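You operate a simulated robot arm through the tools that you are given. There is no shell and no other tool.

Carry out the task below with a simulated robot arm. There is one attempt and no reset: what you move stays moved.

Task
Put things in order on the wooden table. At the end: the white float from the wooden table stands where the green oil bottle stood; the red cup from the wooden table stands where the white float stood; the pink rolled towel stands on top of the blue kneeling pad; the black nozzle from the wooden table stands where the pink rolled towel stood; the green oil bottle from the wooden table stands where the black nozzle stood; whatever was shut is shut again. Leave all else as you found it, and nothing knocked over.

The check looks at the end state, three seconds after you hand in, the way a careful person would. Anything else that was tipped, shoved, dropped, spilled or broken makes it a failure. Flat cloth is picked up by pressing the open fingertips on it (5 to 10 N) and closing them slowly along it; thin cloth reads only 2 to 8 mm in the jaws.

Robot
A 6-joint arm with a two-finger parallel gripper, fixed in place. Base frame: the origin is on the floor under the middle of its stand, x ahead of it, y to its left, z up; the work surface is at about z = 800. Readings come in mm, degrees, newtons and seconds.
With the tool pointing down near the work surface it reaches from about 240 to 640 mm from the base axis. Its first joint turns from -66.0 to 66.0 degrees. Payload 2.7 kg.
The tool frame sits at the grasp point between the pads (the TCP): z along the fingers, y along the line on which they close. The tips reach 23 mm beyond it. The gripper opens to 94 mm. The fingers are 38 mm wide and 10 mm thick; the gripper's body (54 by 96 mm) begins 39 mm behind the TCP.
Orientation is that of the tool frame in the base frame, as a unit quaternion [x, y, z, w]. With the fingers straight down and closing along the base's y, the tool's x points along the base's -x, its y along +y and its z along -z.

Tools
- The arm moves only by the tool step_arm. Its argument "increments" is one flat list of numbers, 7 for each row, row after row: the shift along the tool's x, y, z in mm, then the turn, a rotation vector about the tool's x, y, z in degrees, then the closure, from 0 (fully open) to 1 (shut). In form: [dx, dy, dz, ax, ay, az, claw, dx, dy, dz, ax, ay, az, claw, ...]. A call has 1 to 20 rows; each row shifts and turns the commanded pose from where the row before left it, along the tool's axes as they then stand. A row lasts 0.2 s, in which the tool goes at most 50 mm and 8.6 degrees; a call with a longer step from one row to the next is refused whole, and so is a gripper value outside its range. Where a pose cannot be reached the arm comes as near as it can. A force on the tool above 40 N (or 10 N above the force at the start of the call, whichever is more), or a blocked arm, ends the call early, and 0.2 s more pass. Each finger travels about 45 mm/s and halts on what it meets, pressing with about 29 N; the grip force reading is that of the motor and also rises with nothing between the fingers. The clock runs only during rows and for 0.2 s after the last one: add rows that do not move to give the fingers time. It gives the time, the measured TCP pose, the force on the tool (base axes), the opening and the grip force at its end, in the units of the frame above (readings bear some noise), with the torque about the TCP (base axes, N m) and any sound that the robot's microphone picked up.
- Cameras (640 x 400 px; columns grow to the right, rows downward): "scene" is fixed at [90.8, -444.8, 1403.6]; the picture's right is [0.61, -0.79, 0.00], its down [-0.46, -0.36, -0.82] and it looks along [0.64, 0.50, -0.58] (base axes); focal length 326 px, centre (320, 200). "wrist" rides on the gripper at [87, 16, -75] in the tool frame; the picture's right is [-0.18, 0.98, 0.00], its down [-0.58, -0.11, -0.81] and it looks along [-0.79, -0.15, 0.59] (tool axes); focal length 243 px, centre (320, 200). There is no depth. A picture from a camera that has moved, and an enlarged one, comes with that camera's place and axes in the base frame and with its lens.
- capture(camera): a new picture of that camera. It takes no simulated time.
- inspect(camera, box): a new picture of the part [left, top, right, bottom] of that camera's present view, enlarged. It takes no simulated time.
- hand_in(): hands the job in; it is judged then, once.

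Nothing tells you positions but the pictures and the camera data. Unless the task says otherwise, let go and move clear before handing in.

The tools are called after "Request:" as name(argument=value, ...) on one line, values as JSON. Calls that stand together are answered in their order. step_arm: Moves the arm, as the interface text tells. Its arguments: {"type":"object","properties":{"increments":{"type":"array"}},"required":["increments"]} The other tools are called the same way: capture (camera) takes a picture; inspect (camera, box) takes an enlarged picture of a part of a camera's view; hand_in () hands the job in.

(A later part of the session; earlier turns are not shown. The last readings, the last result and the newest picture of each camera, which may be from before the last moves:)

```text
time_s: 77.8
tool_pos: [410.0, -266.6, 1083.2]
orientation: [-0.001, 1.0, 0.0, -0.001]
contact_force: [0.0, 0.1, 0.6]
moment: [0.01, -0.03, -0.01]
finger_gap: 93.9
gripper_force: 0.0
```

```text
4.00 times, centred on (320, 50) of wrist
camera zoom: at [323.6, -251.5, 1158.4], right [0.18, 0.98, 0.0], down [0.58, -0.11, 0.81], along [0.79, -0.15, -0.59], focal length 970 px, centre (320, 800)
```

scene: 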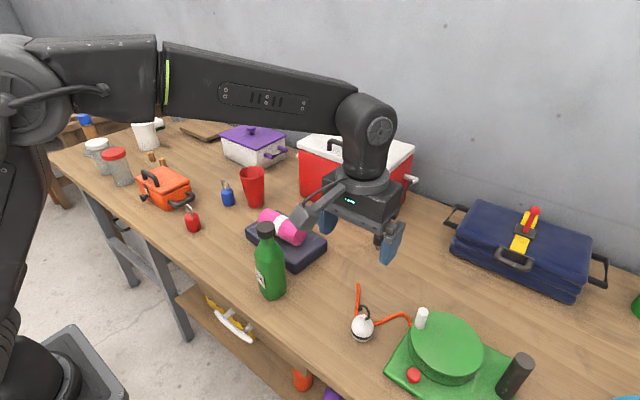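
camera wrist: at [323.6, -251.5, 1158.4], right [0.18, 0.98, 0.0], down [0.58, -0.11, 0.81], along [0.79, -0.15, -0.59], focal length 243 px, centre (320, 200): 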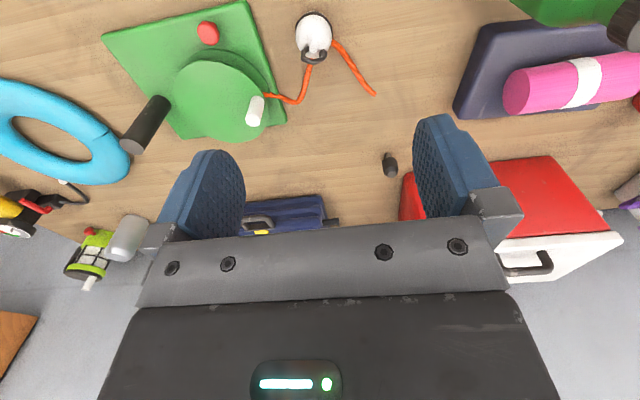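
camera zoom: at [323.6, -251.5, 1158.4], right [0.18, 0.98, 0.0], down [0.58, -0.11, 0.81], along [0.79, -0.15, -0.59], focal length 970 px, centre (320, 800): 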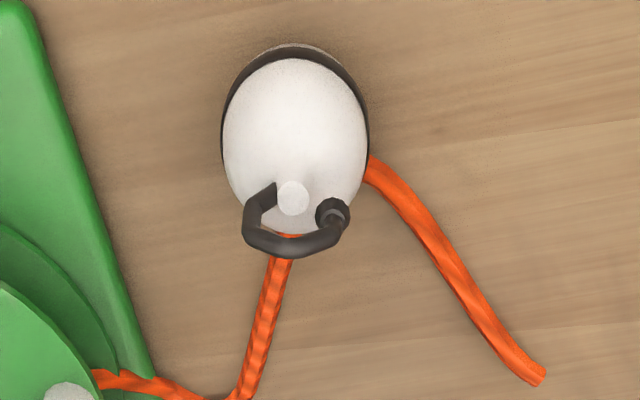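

The bottle is back on its temporary spot. The float is ~44 mm wide with a hook arching up to z≈900 right over its axis, so a normal body grasp would hit the palm; gripping the hook itself from above looks better. I turn 90° to look along the hook's plane.

Request:
step_arm(increments=[0, 0, 0, 0, 0, 8.2, 0, 0, 0, 0, 0, 0, 8.2, 0, 0, 0, 0, 0, 0, 8.2, 0, 0, 0, 0, 0, 0, 8.2, 0, 0, 0, 0, 0, 0, 8.2, 0, 0, 0, 0, 0, 0, 8.2, 0, 0, 0, 0, 0, 0, 8.2, 0, 0, 0, 0, 0, 0, 8.2, 0, 0, 0, 0, 0, 0, 8.2, 0, 0, 0, 0, 0, 0, 8.2, 0, 0, 0, 0, 0, 0, 8, 0, -5, 9, 30, 0, 0, 0, 0, -5, 9, 30, 0, 0, 0, 0, -4, 8, 23, 0, 0, 0, 0, 0, 0, 0, 0, 0, 0, 0])

Request:
capture(camera="wrist")

Request:
inspect(camera="wrist", box=[240, 60, 400, 160])

Request:
inspect(camera="scene", box=[335, 280, 415, 350])

```text
time_s: 81.0
tool_pos: [437.4, -278.7, 999.3]
orientation: [0.706, 0.708, 0.0, 0.001]
contact_force: [0.4, 0.2, 0.4]
moment: [0.0, -0.02, -0.02]
finger_gap: 94.0
gripper_force: 0.1
```

```text
taken
camera wrist: at [453.4, -193.0, 1074.2], right [0.98, -0.18, 0.0], down [-0.11, -0.58, 0.81], along [-0.15, -0.79, -0.59], focal length 243 px, centre (320, 200)
```

wrist: 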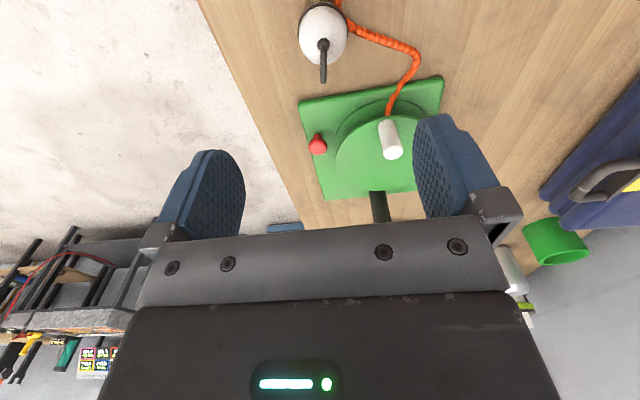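

```text
4.00 times, centred on (320, 110) of wrist
camera zoom: at [453.4, -193.0, 1074.2], right [0.98, -0.18, 0.0], down [-0.11, -0.58, 0.81], along [-0.15, -0.79, -0.59], focal length 970 px, centre (320, 560)
```

zoom: 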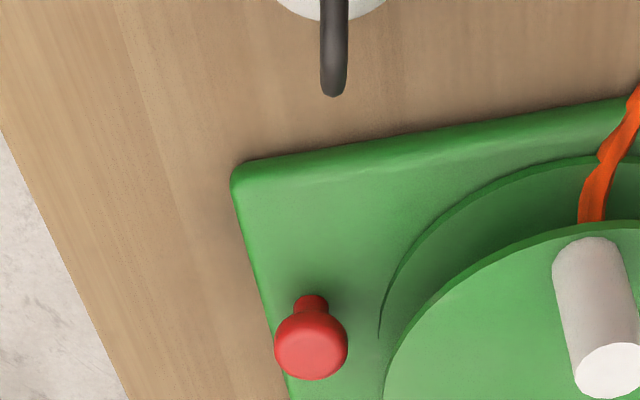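

```text
5.71 times, centred on (375, 315) of scene
camera zoom: at [90.8, -444.8, 1403.6], right [0.61, -0.79, 0.0], down [-0.46, -0.36, -0.82], along [0.64, 0.5, -0.58], focal length 1862 px, centre (6, -457)
```

zoom: 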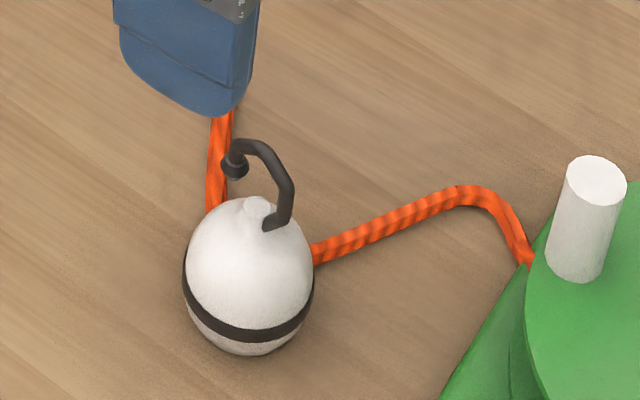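

The hook lies edge-on in the y–z plane at x≈440, about 6 mm thick, with a thicker ball at its +y end. I'll grip its limb away from the ball (TCP near y=-299). Moving to a stand-off above it first.

Request:
step_arm(increments=[-9.5, 1.2, 20, 0, 0, 0, 0.2, -9.5, 1.1, 20, 0, 0, 0, 0.4, 0, 0, 0, 0, 0, 0, 0.5, 0, 0, 0, 0, 0, 0, 0.5])

Request:
capture(camera="wrist")

Request:
inspect(camera="wrist", box=[260, 40, 380, 160])

Request:
inspect(camera="scene", box=[335, 270, 415, 350])

```text
time_s: 82.0
tool_pos: [438.9, -299.1, 960.6]
orientation: [0.706, 0.709, 0.0, 0.0]
contact_force: [0.3, 0.3, -0.4]
moment: [-0.01, 0.02, -0.03]
finger_gap: 46.9
gripper_force: 0.1
```

```text
taken
camera wrist: at [455.4, -213.3, 1035.3], right [0.98, -0.18, 0.0], down [-0.11, -0.58, 0.81], along [-0.15, -0.79, -0.59], focal length 243 px, centre (320, 200)
```

wrist: 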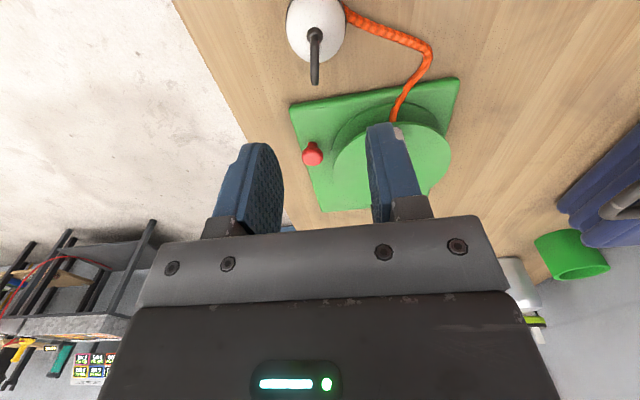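

```text
3.33 times, centred on (320, 100) of wrist
camera zoom: at [455.4, -213.3, 1035.3], right [0.98, -0.18, 0.0], down [-0.11, -0.58, 0.81], along [-0.15, -0.79, -0.59], focal length 809 px, centre (320, 533)
```

zoom: 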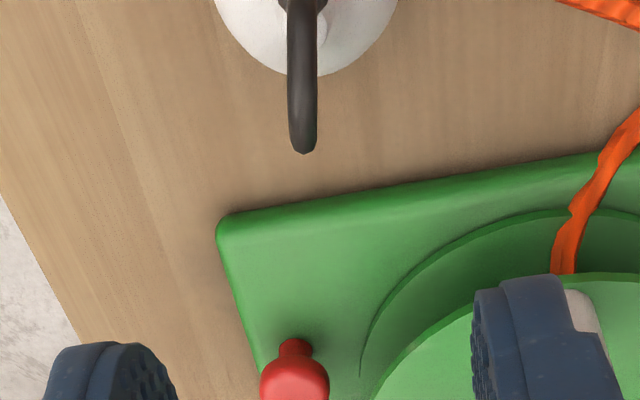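

```text
5.00 times, centred on (375, 310) of scene
camera zoom: at [90.7, -444.8, 1403.6], right [0.61, -0.79, 0.0], down [-0.46, -0.36, -0.82], along [0.64, 0.5, -0.58], focal length 1629 px, centre (45, -350)
```

zoom: 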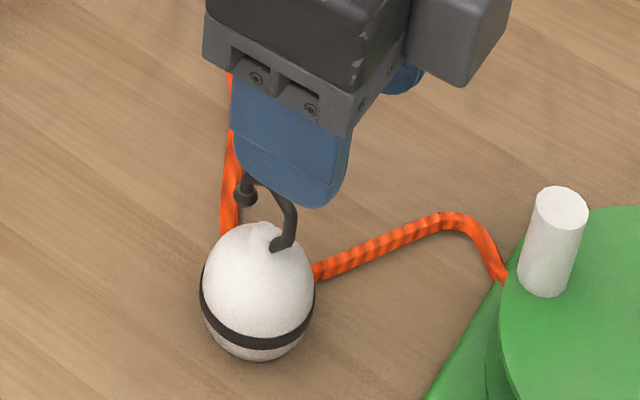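

The hook plane appears rotated by about 11° about the vertical. I turn the gripper to match and shift slightly, then check again.

Request:
step_arm(increments=[0, 0, 0, 0, 0, 6, 0.5, 0, 0, 0, 0, 0, 5, 0.5, 1.2, -3.1, 0, 0, 0, 0, 0.5, 0, 0, 15, 0, 0, 0, 0.5, 0, 0, 0, 0, 0, 0, 0.5])

Request:
inspect(camera="wrist", box=[260, 40, 380, 160])

Request:
capture(camera="wrist")

```text
time_s: 83.2
tool_pos: [437.1, -297.9, 944.5]
orientation: [0.771, 0.637, 0.0, 0.0]
contact_force: [0.2, -0.4, 0.2]
moment: [0.0, -0.04, 0.04]
finger_gap: 46.9
gripper_force: 0.0
```

```text
3.33 times, centred on (320, 100) of wrist
camera zoom: at [468.5, -216.9, 1019.3], right [0.93, -0.37, 0.0], down [-0.22, -0.55, 0.81], along [-0.3, -0.75, -0.59], focal length 809 px, centre (320, 533)
```

zoom: 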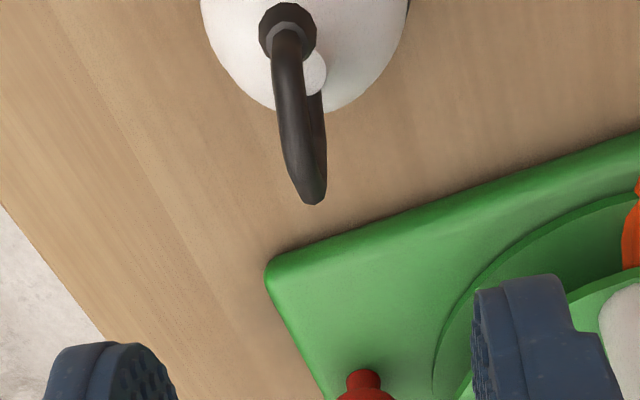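

```text
taken
camera wrist: at [468.5, -216.9, 1019.3], right [0.93, -0.37, 0.0], down [-0.22, -0.55, 0.81], along [-0.3, -0.75, -0.59], focal length 243 px, centre (320, 200)
```

wrist: 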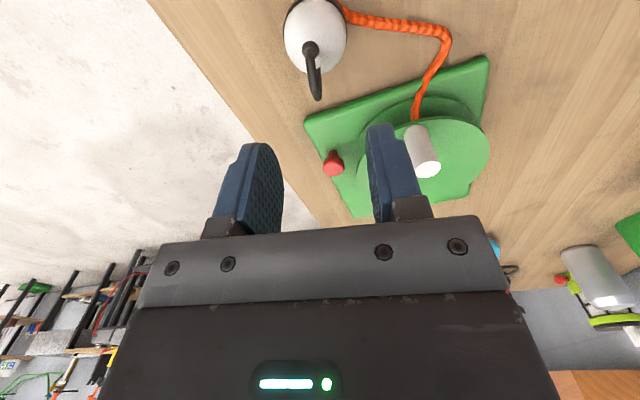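

The hook is parallel to the pads now, about 1 mm off-centre. I shift 1 mm and descend so the pads flank the hook's limb with the tips still above the float.

Request:
step_arm(increments=[0, 1, 20, 0, 0, 0, 0.5, 0, 0, 18, 0, 0, 0, 0.5, 0, 0, 10, 0, 0, 0, 0.5, 0, 0, 0, 0, 0, 0, 0.5])

Request:
inspect(camera="wrist", box=[220, 60, 420, 230])

Request:
inspect(camera="scene", box=[335, 270, 415, 350])

```text
time_s: 84.2
tool_pos: [438.4, -297.1, 897.3]
orientation: [0.771, 0.637, 0.0, 0.0]
contact_force: [-0.8, -0.1, -0.2]
moment: [0.01, -0.01, 0.01]
finger_gap: 46.8
gripper_force: 0.0
```

```text
2.35 times, centred on (320, 145) of wrist
camera zoom: at [469.6, -216.9, 972.1], right [0.93, -0.37, 0.0], down [-0.22, -0.55, 0.81], along [-0.3, -0.75, -0.59], focal length 571 px, centre (320, 329)
```

zoom: 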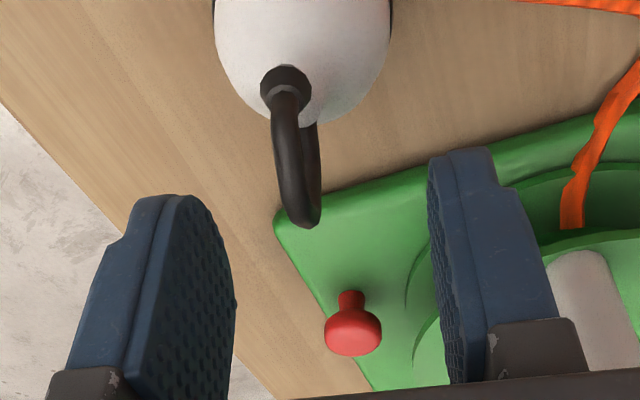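

```text
5.00 times, centred on (375, 310) of scene
camera zoom: at [90.8, -444.8, 1403.6], right [0.61, -0.79, 0.0], down [-0.46, -0.36, -0.82], along [0.64, 0.5, -0.58], focal length 1629 px, centre (45, -350)
```

zoom: 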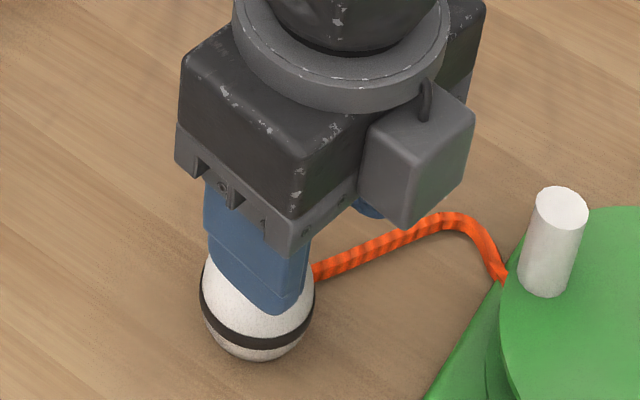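

The hook top is about z=893, slightly lower than I had. I go down 9 mm more and close slowly on the hook.

Request:
step_arm(increments=[0, 0, 5, 0, 0, 0, 0.5, 0, 0, 4.2, 0, 0, 0, 0.5, 0, 0, 0, 0, 0, 0, 0.6, 0, 0, 0, 0, 0, 0, 0.7, 0, 0, 0, 0, 0, 0, 0.78, 0, 0, 0, 0, 0, 0, 0.83, 0, 0, 0, 0, 0, 0, 0.86, 0, 0, 0, 0, 0, 0, 0.88, 0, 0, 0, 0, 0, 0, 0.88])

Request:
inspect(camera="wrist", box=[220, 60, 420, 230])

Request:
inspect(camera="scene", box=[335, 270, 415, 350])

```text
time_s: 86.2
tool_pos: [437.3, -297.4, 888.9]
orientation: [0.771, 0.637, 0.0, 0.0]
contact_force: [-0.1, 0.1, 1.1]
moment: [0.01, 0.0, -0.02]
finger_gap: 11.0
gripper_force: 0.1
```

```text
2.35 times, centred on (320, 145) of wrist
camera zoom: at [469.0, -216.8, 963.3], right [0.93, -0.37, 0.0], down [-0.22, -0.55, 0.81], along [-0.3, -0.75, -0.59], focal length 571 px, centre (320, 329)
```

zoom: 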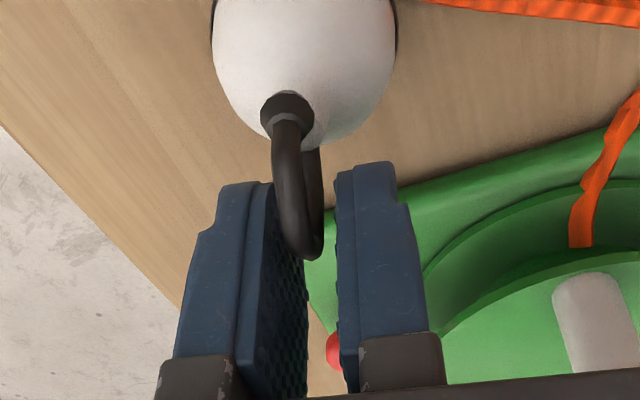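

```text
5.00 times, centred on (375, 310) of scene
camera zoom: at [90.8, -444.8, 1403.6], right [0.61, -0.79, 0.0], down [-0.46, -0.36, -0.82], along [0.64, 0.5, -0.58], focal length 1629 px, centre (45, -350)
```

zoom: 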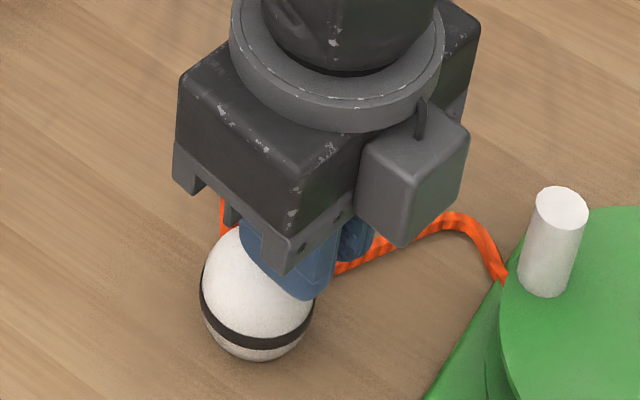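

The pads are 11 mm apart with the hook's rear limb between them. I continue closing.

Request:
step_arm(increments=[0, 0, 0, 0, 0, 0, 0.9, 0, 0, 0, 0, 0, 0, 0.92, 0, 0, 0, 0, 0, 0, 0.94, 0, 0, 0, 0, 0, 0, 0.96, 0, 0, 0, 0, 0, 0, 1, 0, 0, 0, 0, 0, 0, 1, 0, 0, 0, 0, 0, 0, 1])

Request:
inspect(camera="wrist", box=[220, 60, 420, 230])

Request:
inspect(camera="scene", box=[335, 270, 415, 350])

```text
time_s: 87.8
tool_pos: [437.8, -297.4, 888.9]
orientation: [0.771, 0.637, 0.0, 0.0]
contact_force: [0.0, 0.0, 0.7]
moment: [0.02, -0.03, 0.02]
finger_gap: 4.2
gripper_force: 29.3
```

```text
2.35 times, centred on (320, 145) of wrist
camera zoom: at [469.0, -216.8, 963.3], right [0.93, -0.37, 0.0], down [-0.22, -0.55, 0.81], along [-0.3, -0.75, -0.59], focal length 571 px, centre (320, 329)
```

zoom: 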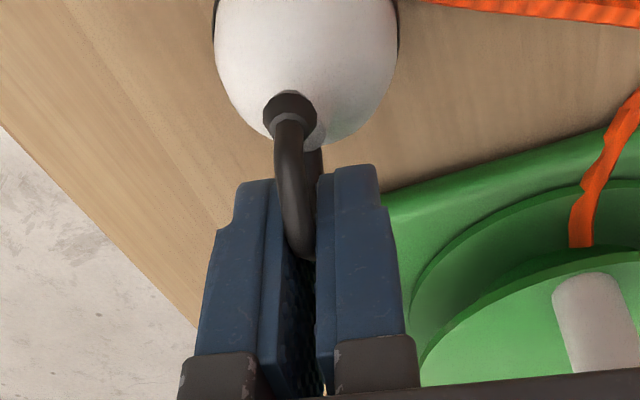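

```text
5.00 times, centred on (375, 310) of scene
camera zoom: at [90.8, -444.8, 1403.6], right [0.61, -0.79, 0.0], down [-0.46, -0.36, -0.82], along [0.64, 0.5, -0.58], focal length 1629 px, centre (45, -350)
```

zoom: 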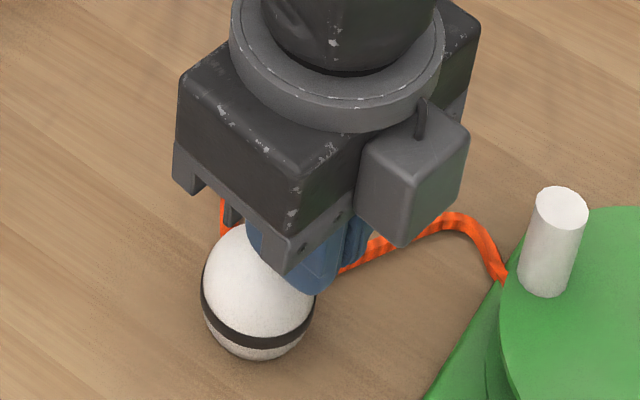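

The hook is gripped (4.2 mm) and the float hasn't moved. I lift slowly and check float and cord.

Request:
step_arm(increments=[0, 0, -3, 0, 0, 0, 1, 0, 0, -5, 0, 0, 0, 1, 0, 0, -7, 0, 0, 0, 1, 0, 0, 0, 0, 0, 0, 1])

Request:
capture(camera="wrist")

Request:
inspect(camera="scene", box=[335, 270, 435, 350])

```text
time_s: 88.8
tool_pos: [437.8, -298.4, 905.6]
orientation: [0.771, 0.636, 0.0, 0.0]
contact_force: [0.0, 0.2, -0.4]
moment: [0.01, -0.01, 0.0]
finger_gap: 4.5
gripper_force: 28.6
```

```text
taken
camera wrist: at [468.7, -216.9, 979.1], right [0.93, -0.37, 0.0], down [-0.22, -0.55, 0.81], along [-0.3, -0.75, -0.59], focal length 243 px, centre (320, 200)
```

wrist: 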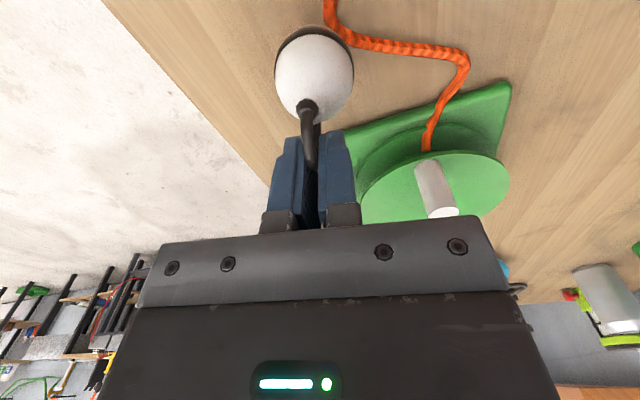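

```text
5.00 times, centred on (385, 310) of scene
camera zoom: at [90.8, -444.8, 1403.6], right [0.61, -0.79, 0.0], down [-0.46, -0.36, -0.82], along [0.64, 0.5, -0.58], focal length 1629 px, centre (-5, -350)
```

zoom: 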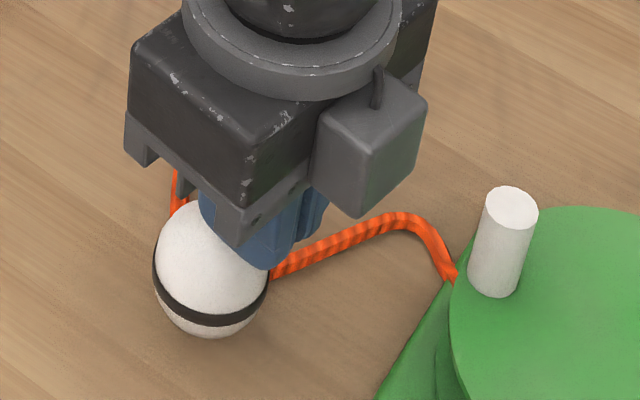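

The float hangs from the hook and the cord stays put on the table. I raise further and carry the float toward the bottle's original place.

Request:
step_arm(increments=[0, 0, -20, 0, 0, 0, 1, 0, 0, -20, 0, 0, 0, 1, 21.2, 24.6, 0, 0, 0, 0, 1, 21.2, 24.6, 0, 0, 0, 0, 1, 21.2, 24.6, 0, 0, 0, 0, 1, 21.2, 24.6, 0, 0, 0, 0, 1, 21.2, 24.6, 0, 0, 0, 0, 1, 0, 0, 0, 0, 0, 0, 1])

Request:
capture(camera="wrist")

Request:
capture(camera="scene")

Request:
inspect(camera="scene", box=[320, 180, 440, 350])

```text
time_s: 90.6
tool_pos: [579.4, -216.7, 942.6]
orientation: [0.772, 0.636, 0.0, 0.0]
contact_force: [0.7, 0.7, -0.1]
moment: [-0.04, -0.01, -0.01]
finger_gap: 4.6
gripper_force: 28.8
```

```text
taken
camera wrist: at [611.0, -136.1, 1017.9], right [0.93, -0.37, 0.0], down [-0.22, -0.55, 0.81], along [-0.3, -0.75, -0.59], focal length 243 px, centre (320, 200)
```

wrist: 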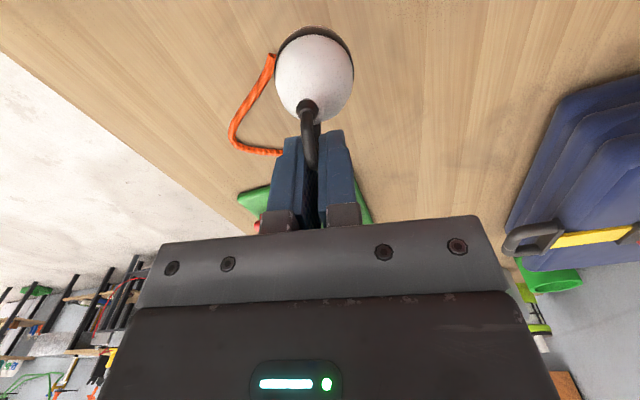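

```text
taken
```

scene: 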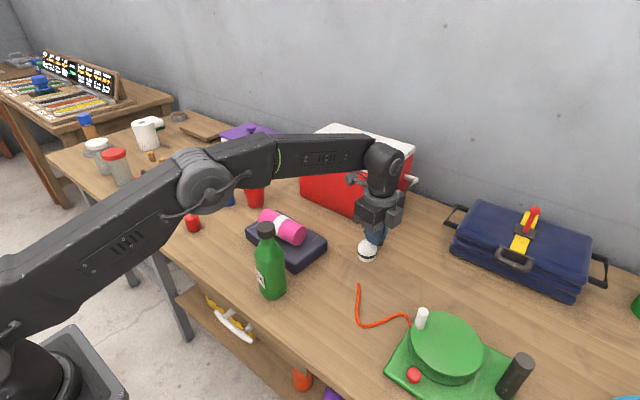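

```text
2.35 times, centred on (380, 265) of scene
camera zoom: at [90.8, -444.8, 1403.6], right [0.61, -0.79, 0.0], down [-0.46, -0.36, -0.82], along [0.64, 0.5, -0.58], focal length 767 px, centre (179, 47)
```

zoom: 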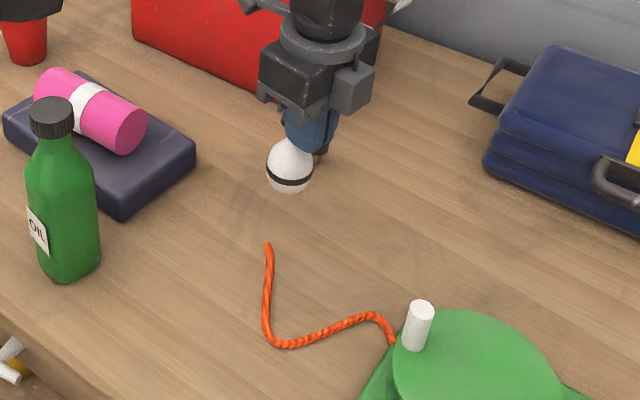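

The cord stayed exactly in place. I lower the float toward the table at the bottle's original spot.

Request:
step_arm(increments=[-0.3, -1.5, 15, 0, 0, 0, 1, 0, 0, 15, 0, 0, 0, 1, 0, 0, 12, 0, 0, 0, 1, 0, 0, 8, 0, 0, 0, 1, 0, 0, 0, 0, 0, 0, 1])

Request:
capture(camera="wrist")

Request:
inspect(camera="scene", box=[320, 200, 420, 290])

```text
time_s: 91.8
tool_pos: [577.5, -217.4, 893.3]
orientation: [0.771, 0.636, 0.0, 0.0]
contact_force: [-0.3, -0.8, -0.5]
moment: [0.01, 0.0, 0.02]
finger_gap: 4.0
gripper_force: 28.7
```

```text
taken
camera wrist: at [609.1, -136.1, 967.1], right [0.93, -0.37, 0.0], down [-0.22, -0.55, 0.81], along [-0.3, -0.75, -0.59], focal length 243 px, centre (320, 200)
```

wrist: 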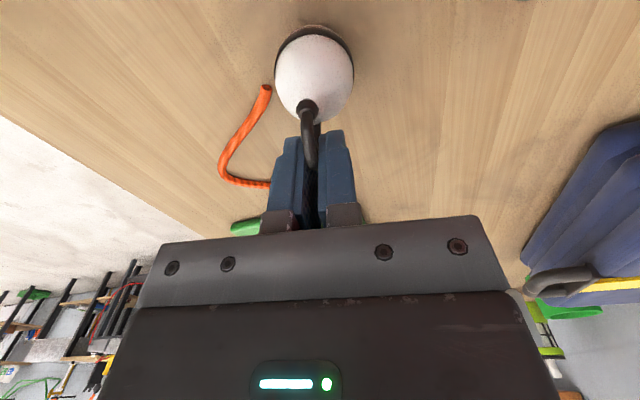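

```text
4.44 times, centred on (370, 245) of scene
camera zoom: at [90.8, -444.8, 1403.6], right [0.61, -0.79, 0.0], down [-0.46, -0.36, -0.82], along [0.64, 0.5, -0.58], focal length 1448 px, centre (98, 0)
```

zoom: 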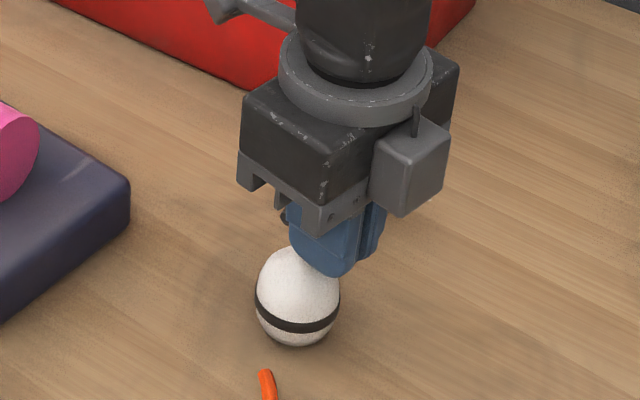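

About 4 mm to go; I lower in small steps.

Request:
step_arm(increments=[0, 0, 2, 0, 0, 0, 1, 0, 0, 1.3, 0, 0, 0, 1, 0, 0, 0, 0, 0, 0, 1])

```text
time_s: 92.6
tool_pos: [576.8, -218.0, 889.7]
orientation: [0.771, 0.637, 0.0, 0.0]
contact_force: [-0.4, 0.6, -0.6]
moment: [-0.01, -0.03, -0.01]
finger_gap: 4.2
gripper_force: 29.3
```

Request:
step_arm(increments=[0, 0, 0.7, 0, 0, 0, 1, 0, 0, 0, 0, 0, 0, 1])

Request:
inspect(camera="scene", box=[340, 220, 400, 280])

Request:
inspect(camera="wrist", box=[220, 0, 420, 125])

```text
time_s: 93.2
tool_pos: [577.1, -217.0, 889.5]
orientation: [0.771, 0.637, 0.0, 0.0]
contact_force: [0.1, 0.1, 0.1]
moment: [-0.02, 0.0, -0.03]
finger_gap: 4.4
gripper_force: 29.0
```

```text
6.67 times, centred on (370, 250) of scene
camera zoom: at [90.8, -444.8, 1403.6], right [0.61, -0.79, 0.0], down [-0.46, -0.36, -0.82], along [0.64, 0.5, -0.58], focal length 2172 px, centre (-13, -133)
```

zoom: 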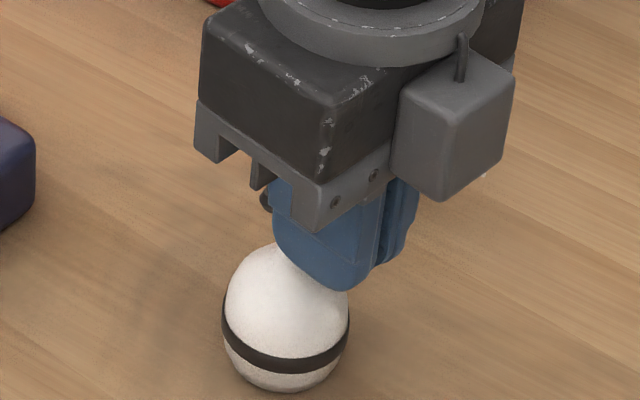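

```text
3.20 times, centred on (320, 62) of wrist
camera zoom: at [608.9, -136.2, 963.6], right [0.93, -0.37, 0.0], down [-0.22, -0.55, 0.81], along [-0.3, -0.75, -0.59], focal length 776 px, centre (320, 640)
```

zoom: 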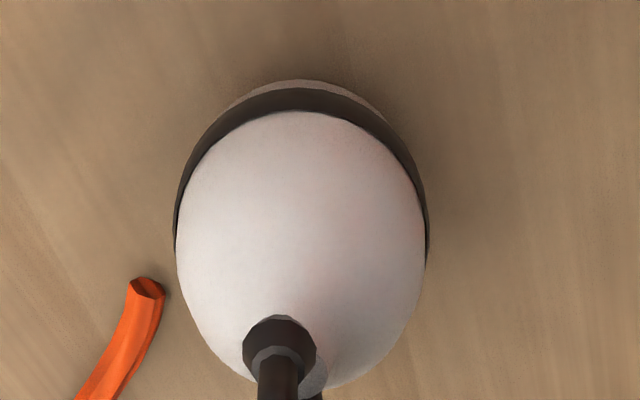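

Request:
step_arm(increments=[0, 0, 0.6, 0, 0, 0, 1, 0, 0, 0, 0, 0, 0, 1])

```text
time_s: 93.8
tool_pos: [575.6, -216.3, 888.3]
orientation: [0.771, 0.637, 0.0, 0.0]
contact_force: [0.2, -0.4, -0.5]
moment: [0.0, -0.05, 0.04]
finger_gap: 4.5
gripper_force: 29.0
```

Request:
step_arm(increments=[0, 0, 0.5, 0, 0, 0, 1, 0, 0, 0, 0, 0, 0, 1])

Request:
inspect(camera="wrist", box=[220, 0, 420, 125])

```text
time_s: 94.4
tool_pos: [577.1, -216.2, 888.0]
orientation: [0.771, 0.636, 0.0, 0.0]
contact_force: [0.1, -0.4, 2.1]
moment: [0.05, 0.0, 0.05]
finger_gap: 4.2
gripper_force: 29.0
```

```text
3.20 times, centred on (320, 62) of wrist
camera zoom: at [608.9, -136.1, 963.2], right [0.93, -0.37, 0.0], down [-0.22, -0.55, 0.81], along [-0.3, -0.75, -0.59], focal length 776 px, centre (320, 640)
```

zoom: 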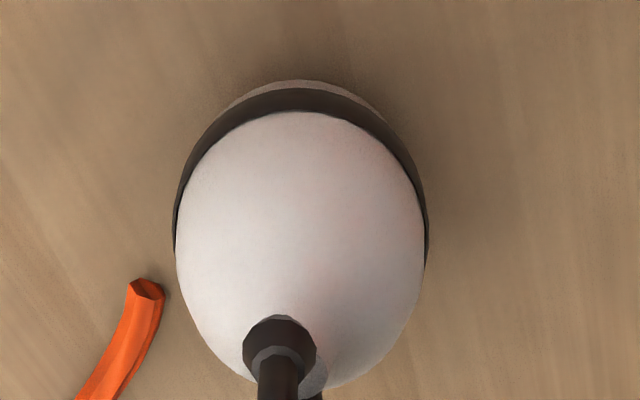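

Contact (2 N). I release the hook in fine steps.

Request:
step_arm(increments=[0, 0, 0, 0, 0, 0, 0.97, 0, 0, 0, 0, 0, 0, 0.96, 0, 0, 0, 0, 0, 0, 0.953, 0, 0, 0, 0, 0, 0, 0.948, 0, 0, 0, 0, 0, 0, 0.943, 0, 0, 0, 0, 0, 0, 0.938, 0, 0, 0, 0, 0, 0, 0.93, 0, 0, 0, 0, 0, 0, 0.92, 0, 0, 0, 0, 0, 0, 0.9, 0, 0, 0, 0, 0, 0, 0.9])

Request:
inspect(camera="wrist", box=[220, 0, 420, 210])

Request:
inspect(camera="scene", box=[340, 220, 400, 280])

```text
time_s: 96.6
tool_pos: [576.8, -216.2, 887.5]
orientation: [0.771, 0.637, 0.0, 0.0]
contact_force: [0.2, 0.2, 0.0]
moment: [0.03, 0.0, 0.0]
finger_gap: 9.4
gripper_force: 0.0
```

```text
1.90 times, centred on (320, 105) of wrist
camera zoom: at [608.8, -136.1, 962.9], right [0.93, -0.37, 0.0], down [-0.22, -0.55, 0.81], along [-0.3, -0.75, -0.59], focal length 462 px, centre (320, 381)
```

zoom: 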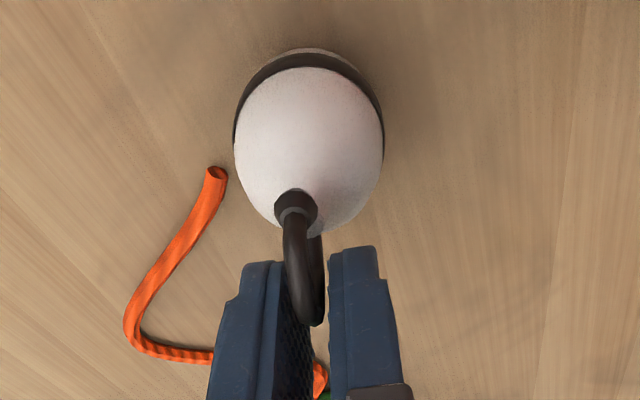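

```text
6.67 times, centred on (370, 250) of scene
camera zoom: at [90.8, -444.8, 1403.6], right [0.61, -0.79, 0.0], down [-0.46, -0.36, -0.82], along [0.64, 0.5, -0.58], focal length 2172 px, centre (-13, -133)
```

zoom: 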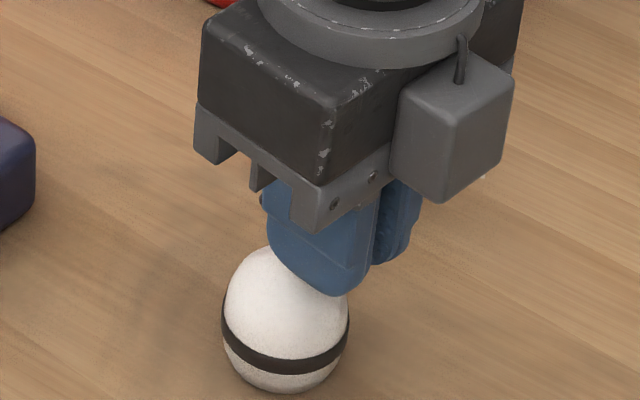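

The float stands on its own. I open wider and rise straight up.

Request:
step_arm(increments=[0, 0, 0, 0, 0, 0, 0.86, 0, 0, 0, 0, 0, 0, 0.8, 0, 0, 0, 0, 0, 0, 0.7, 0, 0, 0, 0, 0, 0, 0.6, 0, 0, 0, 0, 0, 0, 0.5, 0, 0, -10, 0, 0, 0, 0.5, 0, 0, -25, 0, 0, 0, 0.4, 0, 0, -40, 0, 0, 0, 0.2, 0, 0, -40, 0, 0, 0, 0, 0, 0, -40, 0, 0, 0, 0, 0, 0, 0, 0, 0, 0, 0])

Request:
capture(camera="scene")

Request:
inspect(camera="scene", box=[320, 210, 440, 340])

```text
time_s: 99.0
tool_pos: [576.1, -217.2, 1042.0]
orientation: [0.771, 0.636, 0.0, 0.0]
contact_force: [0.0, -0.5, 0.2]
moment: [-0.02, -0.01, -0.01]
finger_gap: 93.9
gripper_force: 0.0
```

```text
taken
```

scene: 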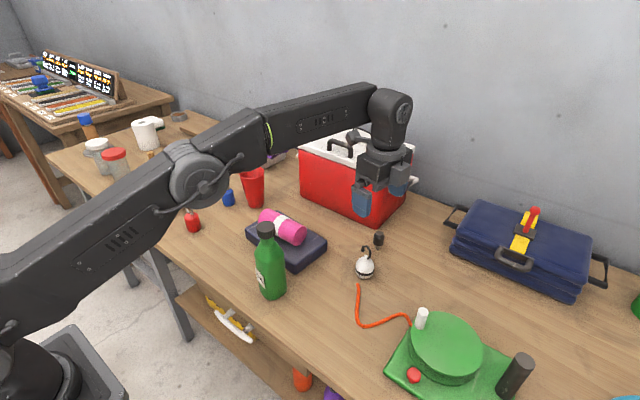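

```text
3.08 times, centred on (380, 275) of scene
camera zoom: at [90.7, -444.8, 1403.6], right [0.61, -0.79, 0.0], down [-0.46, -0.36, -0.82], along [0.64, 0.5, -0.58], focal length 1003 px, centre (135, -31)
```

zoom: 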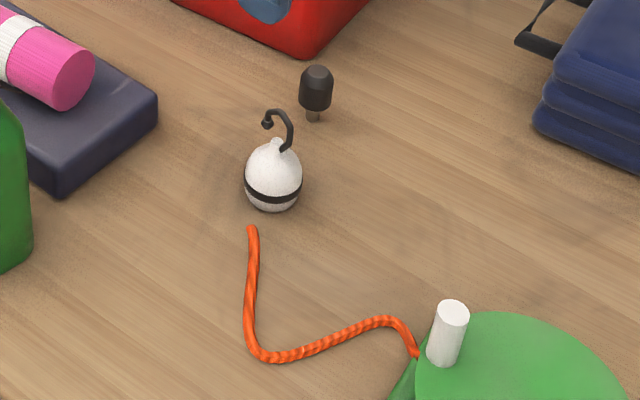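

The float stands upright at the bottle's old spot and the cord is untouched. Now to the red cup: I move over and turn the gripper back for a look.

Request:
step_arm(increments=[39.1, -19.8, -5, 0, 0, 0, 0, 39.1, -19.8, -5, 0, 0, 0, 0, 39.1, -19.8, -5, 0, 0, 0, 0, 39.1, -19.8, -5, 0, 0, 0, 0, 39.1, -19.8, -5, 0, 0, 0, 0, 39.1, -19.8, -5, 0, 0, 0, 0, 39.1, -19.8, -5, 0, 0, 0, 0, 39.1, -19.8, -5, 0, 0, 0, 0, 0, 0, 0, 0, 0, 0, 0])

Request:
step_arm(increments=[0, 0, 0, 0, 0, -8.4, 0, 0, 0, 0, 0, 0, -8.4, 0, 0, 0, 0, 0, 0, -8.4, 0, 0, 0, 0, 0, 0, -8.4, 0, 0, 0, 0, 0, 0, -8.4, 0, 0, 0, 0, 0, 0, -8.4, 0, 0, 0, 0, 0, 0, -8.4, 0, 0, 0, 0, 0, 0, -8.4, 0, 0, 0, 0, 0, 0, -8.4, 0, 0, 0, 0, 0, 0, -8.4, 0, 0, 0, 0, 0, 0, -8.4, 0, 0, 0, 0, 0, 0, -8.4, 0, 0, 0, 0, 0, 0, 0, 0])

Request:
capture(camera="wrist")

Request:
inspect(camera="scene", box=[200, 110, 320, 230])

```text
time_s: 101.0
tool_pos: [482.0, 120.5, 1083.2]
orientation: [0.771, 0.637, 0.0, 0.0]
contact_force: [0.6, 0.5, 0.2]
moment: [-0.03, 0.0, 0.03]
finger_gap: 94.1
gripper_force: 0.1
```

```text
time_s: 103.8
tool_pos: [480.3, 119.5, 1082.7]
orientation: [0.0, 1.0, 0.001, 0.0]
contact_force: [-0.2, -0.8, 0.2]
moment: [-0.01, 0.05, -0.03]
finger_gap: 94.1
gripper_force: 0.0
```

```text
taken
camera wrist: at [393.5, 135.0, 1157.5], right [0.18, 0.98, 0.0], down [0.58, -0.11, 0.81], along [0.79, -0.15, -0.59], focal length 243 px, centre (320, 200)
```

wrist: 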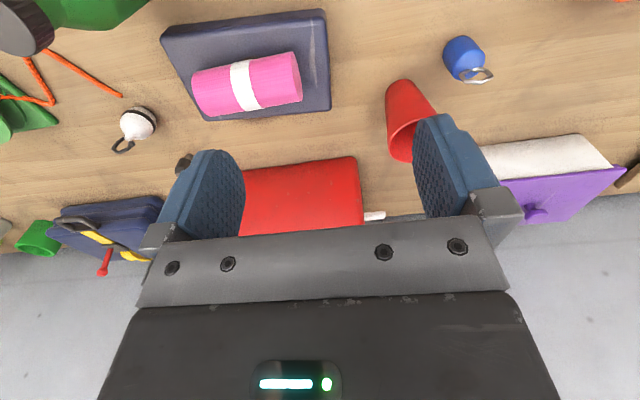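

```text
3.33 times, centred on (260, 170) of scene
camera zoom: at [90.8, -444.8, 1403.6], right [0.61, -0.79, 0.0], down [-0.46, -0.36, -0.82], along [0.64, 0.5, -0.58], focal length 1086 px, centre (520, 300)
```

zoom: 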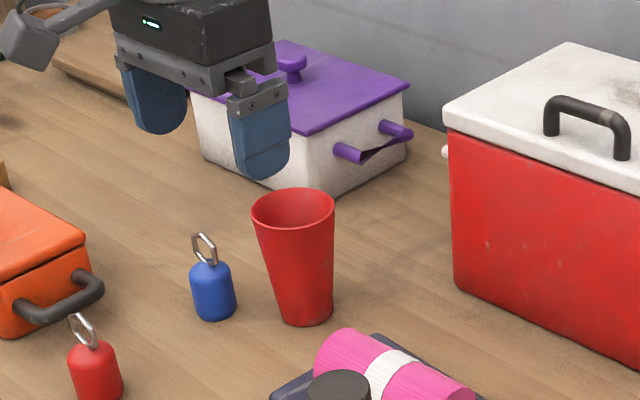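

The cup stands at about (622,227), 112 mm tall, ~74 mm wide at the rim, with a small blue weight to its left at (566,288). I approach with a slight forward tilt (18°) and stop above the rim to check alignment.

Request:
step_arm(increments=[0, 0, 0, 0, -6, 0, 0, 0, 0, 0, 0, -6, 0, 0, 0, 0, 0, 0, -6, 0, 0, -18.9, 21.6, 30.8, 0, 0, 0, 0, -18.9, 21.6, 30.8, 0, 0, 0, 0, -18.9, 21.6, 30.8, 0, 0, 0, 0, -18.9, 21.6, 30.8, 0, 0, 0, 0, -18.9, 21.6, 25, 0, 0, 0, 0, 0, 0, 0, 0, 0, 0, 0])

Request:
capture(camera="wrist")

Request:
inspect(camera="scene", box=[190, 110, 330, 230])

```text
time_s: 105.8
tool_pos: [616.5, 228.4, 969.1]
orientation: [0.001, 0.988, 0.0, 0.156]
contact_force: [0.5, -0.4, -0.1]
moment: [-0.01, -0.02, 0.01]
finger_gap: 94.0
gripper_force: 0.1
```

```text
taken
camera wrist: at [511.4, 244.1, 1013.6], right [0.18, 0.98, 0.06], down [0.3, -0.11, 0.95], along [0.94, -0.15, -0.32], focal length 243 px, centre (320, 200)
```

wrist: 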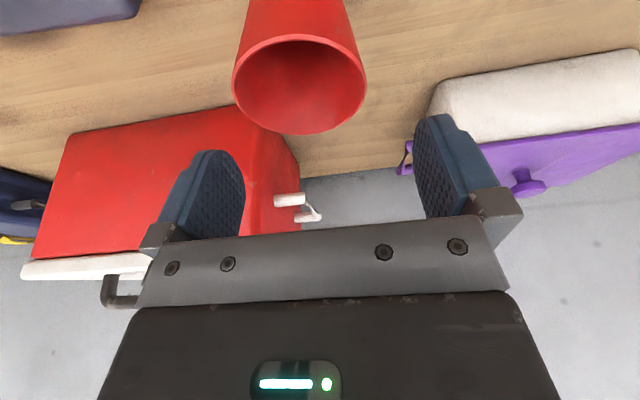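

```text
3.33 times, centred on (260, 170) of scene
camera zoom: at [90.8, -444.8, 1403.6], right [0.61, -0.79, 0.0], down [-0.46, -0.36, -0.82], along [0.64, 0.5, -0.58], focal length 1086 px, centre (520, 300)
```

zoom: 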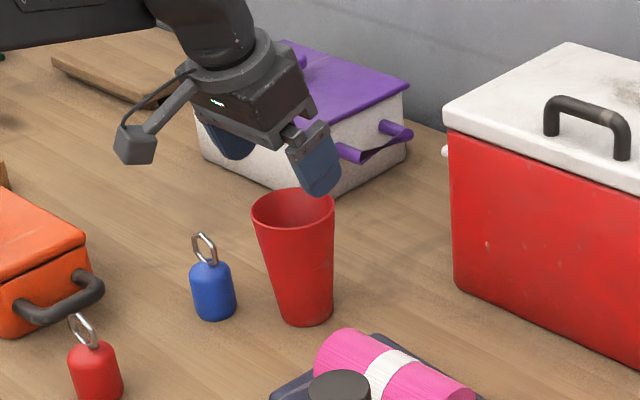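

The rim is centred about 7 mm to the right of the tool axis; cup at roughly (615,221). I correct and descend partway to confirm the fingers clear the rim on both sides.

Request:
step_arm(increments=[1.9, -7.3, -0.6, 0, 0, 0, 0, 6.2, 0, 19, 0, 0, 0, 0, 3.1, 0, 9.5, 0, 0, 0, 0, 0, 0, 0, 0, 0, 0, 0])

Request:
capture(camera="wrist")

Request:
inspect(camera="scene", box=[200, 130, 300, 220])

```text
time_s: 106.8
tool_pos: [615.4, 221.3, 941.7]
orientation: [0.0, 0.988, 0.0, 0.156]
contact_force: [-1.1, 0.2, -0.2]
moment: [0.02, 0.0, 0.02]
finger_gap: 94.1
gripper_force: 0.1
```

```text
taken
camera wrist: at [509.2, 236.8, 985.0], right [0.18, 0.98, 0.06], down [0.3, -0.11, 0.95], along [0.94, -0.15, -0.32], focal length 243 px, centre (320, 200)
```

wrist: 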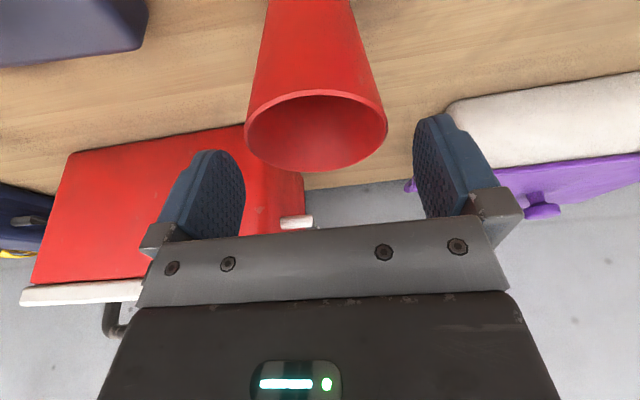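

```text
4.44 times, centred on (250, 175) of scene
camera zoom: at [90.8, -444.8, 1403.6], right [0.61, -0.79, 0.0], down [-0.46, -0.36, -0.82], along [0.64, 0.5, -0.58], focal length 1448 px, centre (631, 311)
```

zoom: 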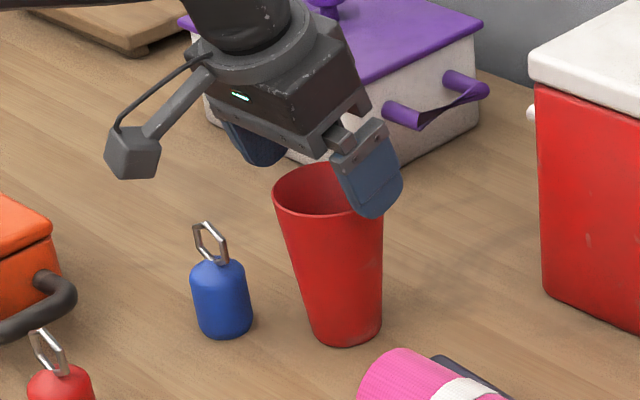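

Using the rim's near and far edges, the cup centre is about (624,219). I shift forward 10 mm and descend to grip height just below the rim.

Request:
step_arm(increments=[-9.5, -1.3, 3.1, 0, 0, 0, 0, 0, 0, 0, 0, 0, 0, 0, 3.7, 0, 11.4, 0, 0, 0, 0, 3.7, 0, 11.4, 0, 0, 0, 0, 0, 0, 0, 0, 0, 0, 0])

Request:
capture(camera="wrist")

Request:
inspect(camera="scene", box=[200, 130, 300, 220])

```text
time_s: 108.0
tool_pos: [623.0, 219.9, 916.5]
orientation: [0.0, 0.988, 0.0, 0.157]
contact_force: [0.3, -0.1, 0.2]
moment: [0.0, -0.03, 0.0]
finger_gap: 93.8
gripper_force: 0.0
```

```text
taken
camera wrist: at [517.8, 234.8, 960.5], right [0.18, 0.98, 0.06], down [0.3, -0.11, 0.95], along [0.94, -0.15, -0.32], focal length 243 px, centre (320, 200)
```

wrist: 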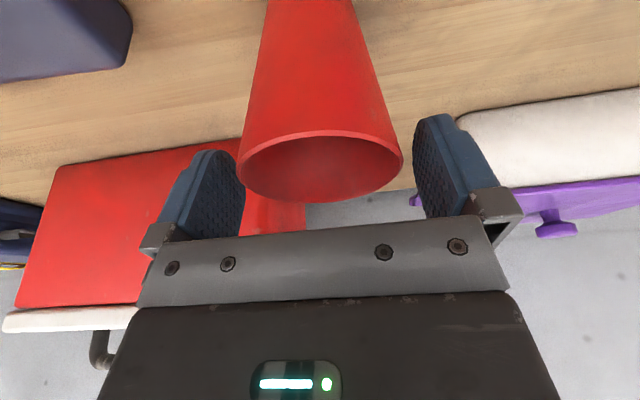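

```text
4.44 times, centred on (250, 175) of scene
camera zoom: at [90.8, -444.8, 1403.6], right [0.61, -0.79, 0.0], down [-0.46, -0.36, -0.82], along [0.64, 0.5, -0.58], focal length 1448 px, centre (631, 311)
```

zoom: 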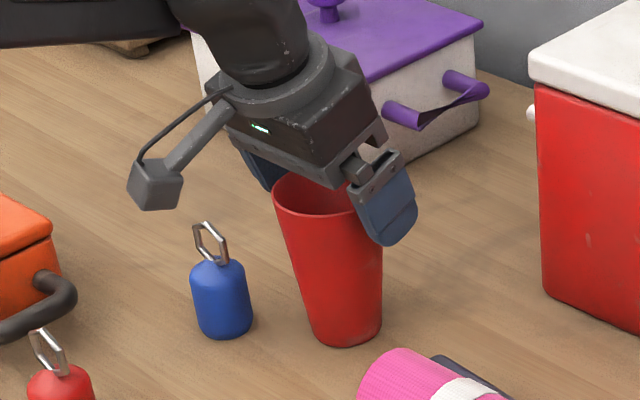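

The cup is centred between the fingers. I descend the last 23 mm and close slowly.

Request:
step_arm(increments=[3.6, -0.3, 11, 0, 0, 0, 0, 3.5, 0, 10.9, 0, 0, 0, 0, 0, 0, 0, 0, 0, 0, 0, 0, 0, 0, 0, 0, 0, 0.1, 0, 0, 0, 0, 0, 0, 0.15, 0, 0, 0, 0, 0, 0, 0.18, 0, 0, 0, 0, 0, 0, 0.2, 0, 0, 0, 0, 0, 0, 0.22, 0, 0, 0, 0, 0, 0, 0.24, 0, 0, 0, 0, 0, 0, 0.24])

Request:
capture(camera="wrist")

```text
time_s: 110.2
tool_pos: [624.0, 218.1, 894.6]
orientation: [0.001, 0.988, 0.0, 0.156]
contact_force: [0.0, -0.4, 0.2]
moment: [0.01, -0.01, 0.02]
finger_gap: 72.3
gripper_force: 1.8
```

```text
taken
camera wrist: at [519.0, 233.8, 938.6], right [0.18, 0.98, 0.06], down [0.3, -0.11, 0.95], along [0.94, -0.15, -0.32], focal length 243 px, centre (320, 200)
```

wrist: 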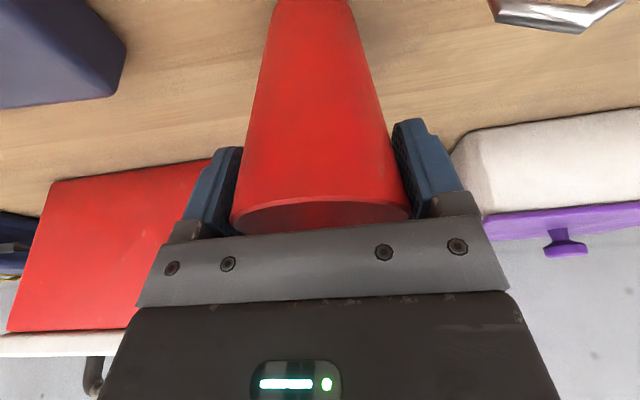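

Contact begins at 72 mm. I finish the grip and lift a little.

Request:
step_arm(increments=[0, 0, 0, 0, 0, 0, 0.27, 0, 0, 0, 0, 0, 0, 0.35, 0, 0, 0, 0, 0, 0, 0.5, 0, 0, 0, 0, 0, 0, 0.5])

Request:
capture(camera="wrist")

Request:
inspect(camera="scene", box=[200, 130, 300, 220])

```text
time_s: 111.2
tool_pos: [624.9, 219.4, 893.8]
orientation: [0.001, 0.988, 0.0, 0.156]
contact_force: [-0.2, 0.9, 0.5]
moment: [-0.03, 0.01, 0.01]
finger_gap: 71.5
gripper_force: 29.0
```

```text
taken
camera wrist: at [519.0, 233.7, 938.6], right [0.18, 0.98, 0.06], down [0.3, -0.11, 0.95], along [0.94, -0.15, -0.32], focal length 243 px, centre (320, 200)
```

wrist: 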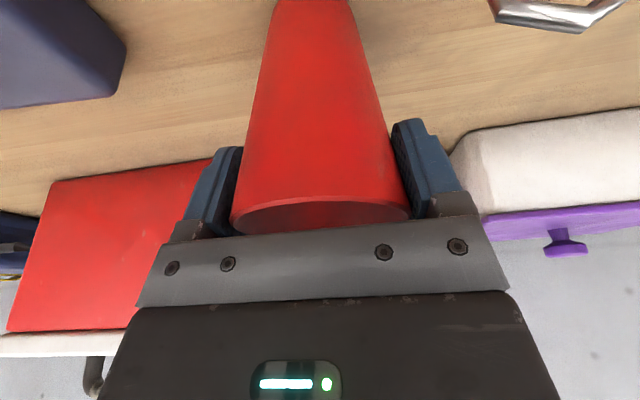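

```text
4.44 times, centred on (250, 175) of scene
camera zoom: at [90.8, -444.8, 1403.6], right [0.61, -0.79, 0.0], down [-0.46, -0.36, -0.82], along [0.64, 0.5, -0.58], focal length 1448 px, centre (631, 311)
```

zoom: 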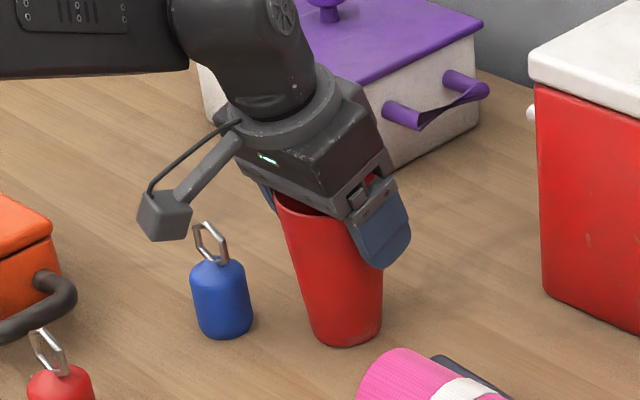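

Firmly held at 71.5 mm. I lift 10 mm, then check.

Request:
step_arm(increments=[-1.5, 0, -4.8, 0, 0, 0, 0.5, -3.1, 0, -9.5, 0, 0, 0, 0.5, -4.6, 0, -14.3, 0, 0, 0, 0.5, 0, 0, 0, 0, 0, 0, 0.5])

Request:
capture(camera="wrist")

Request:
inspect(camera="scene", box=[200, 130, 300, 220])

```text
time_s: 112.2
tool_pos: [624.4, 218.6, 925.0]
orientation: [0.001, 0.988, -0.001, 0.156]
contact_force: [0.7, 0.2, -0.9]
moment: [0.01, 0.0, 0.03]
finger_gap: 71.7
gripper_force: 29.4
```

```text
taken
camera wrist: at [518.7, 233.5, 969.2], right [0.18, 0.98, 0.06], down [0.3, -0.11, 0.95], along [0.94, -0.15, -0.32], focal length 243 px, centre (320, 200)
```

wrist: 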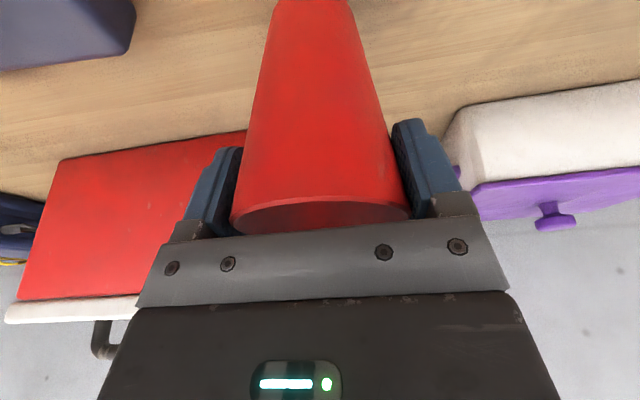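

```text
4.44 times, centred on (250, 175) of scene
camera zoom: at [90.8, -444.8, 1403.6], right [0.61, -0.79, 0.0], down [-0.46, -0.36, -0.82], along [0.64, 0.5, -0.58], focal length 1448 px, centre (631, 311)
```

zoom: 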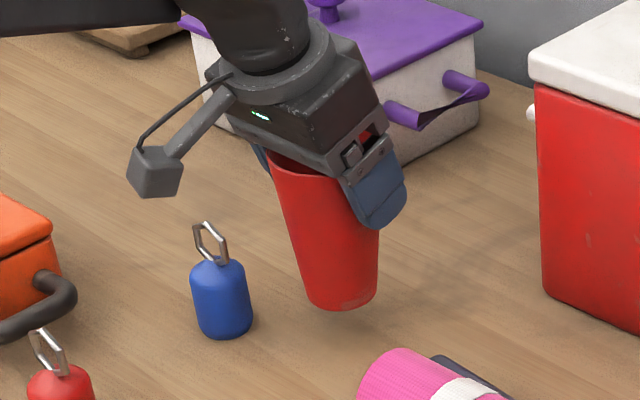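

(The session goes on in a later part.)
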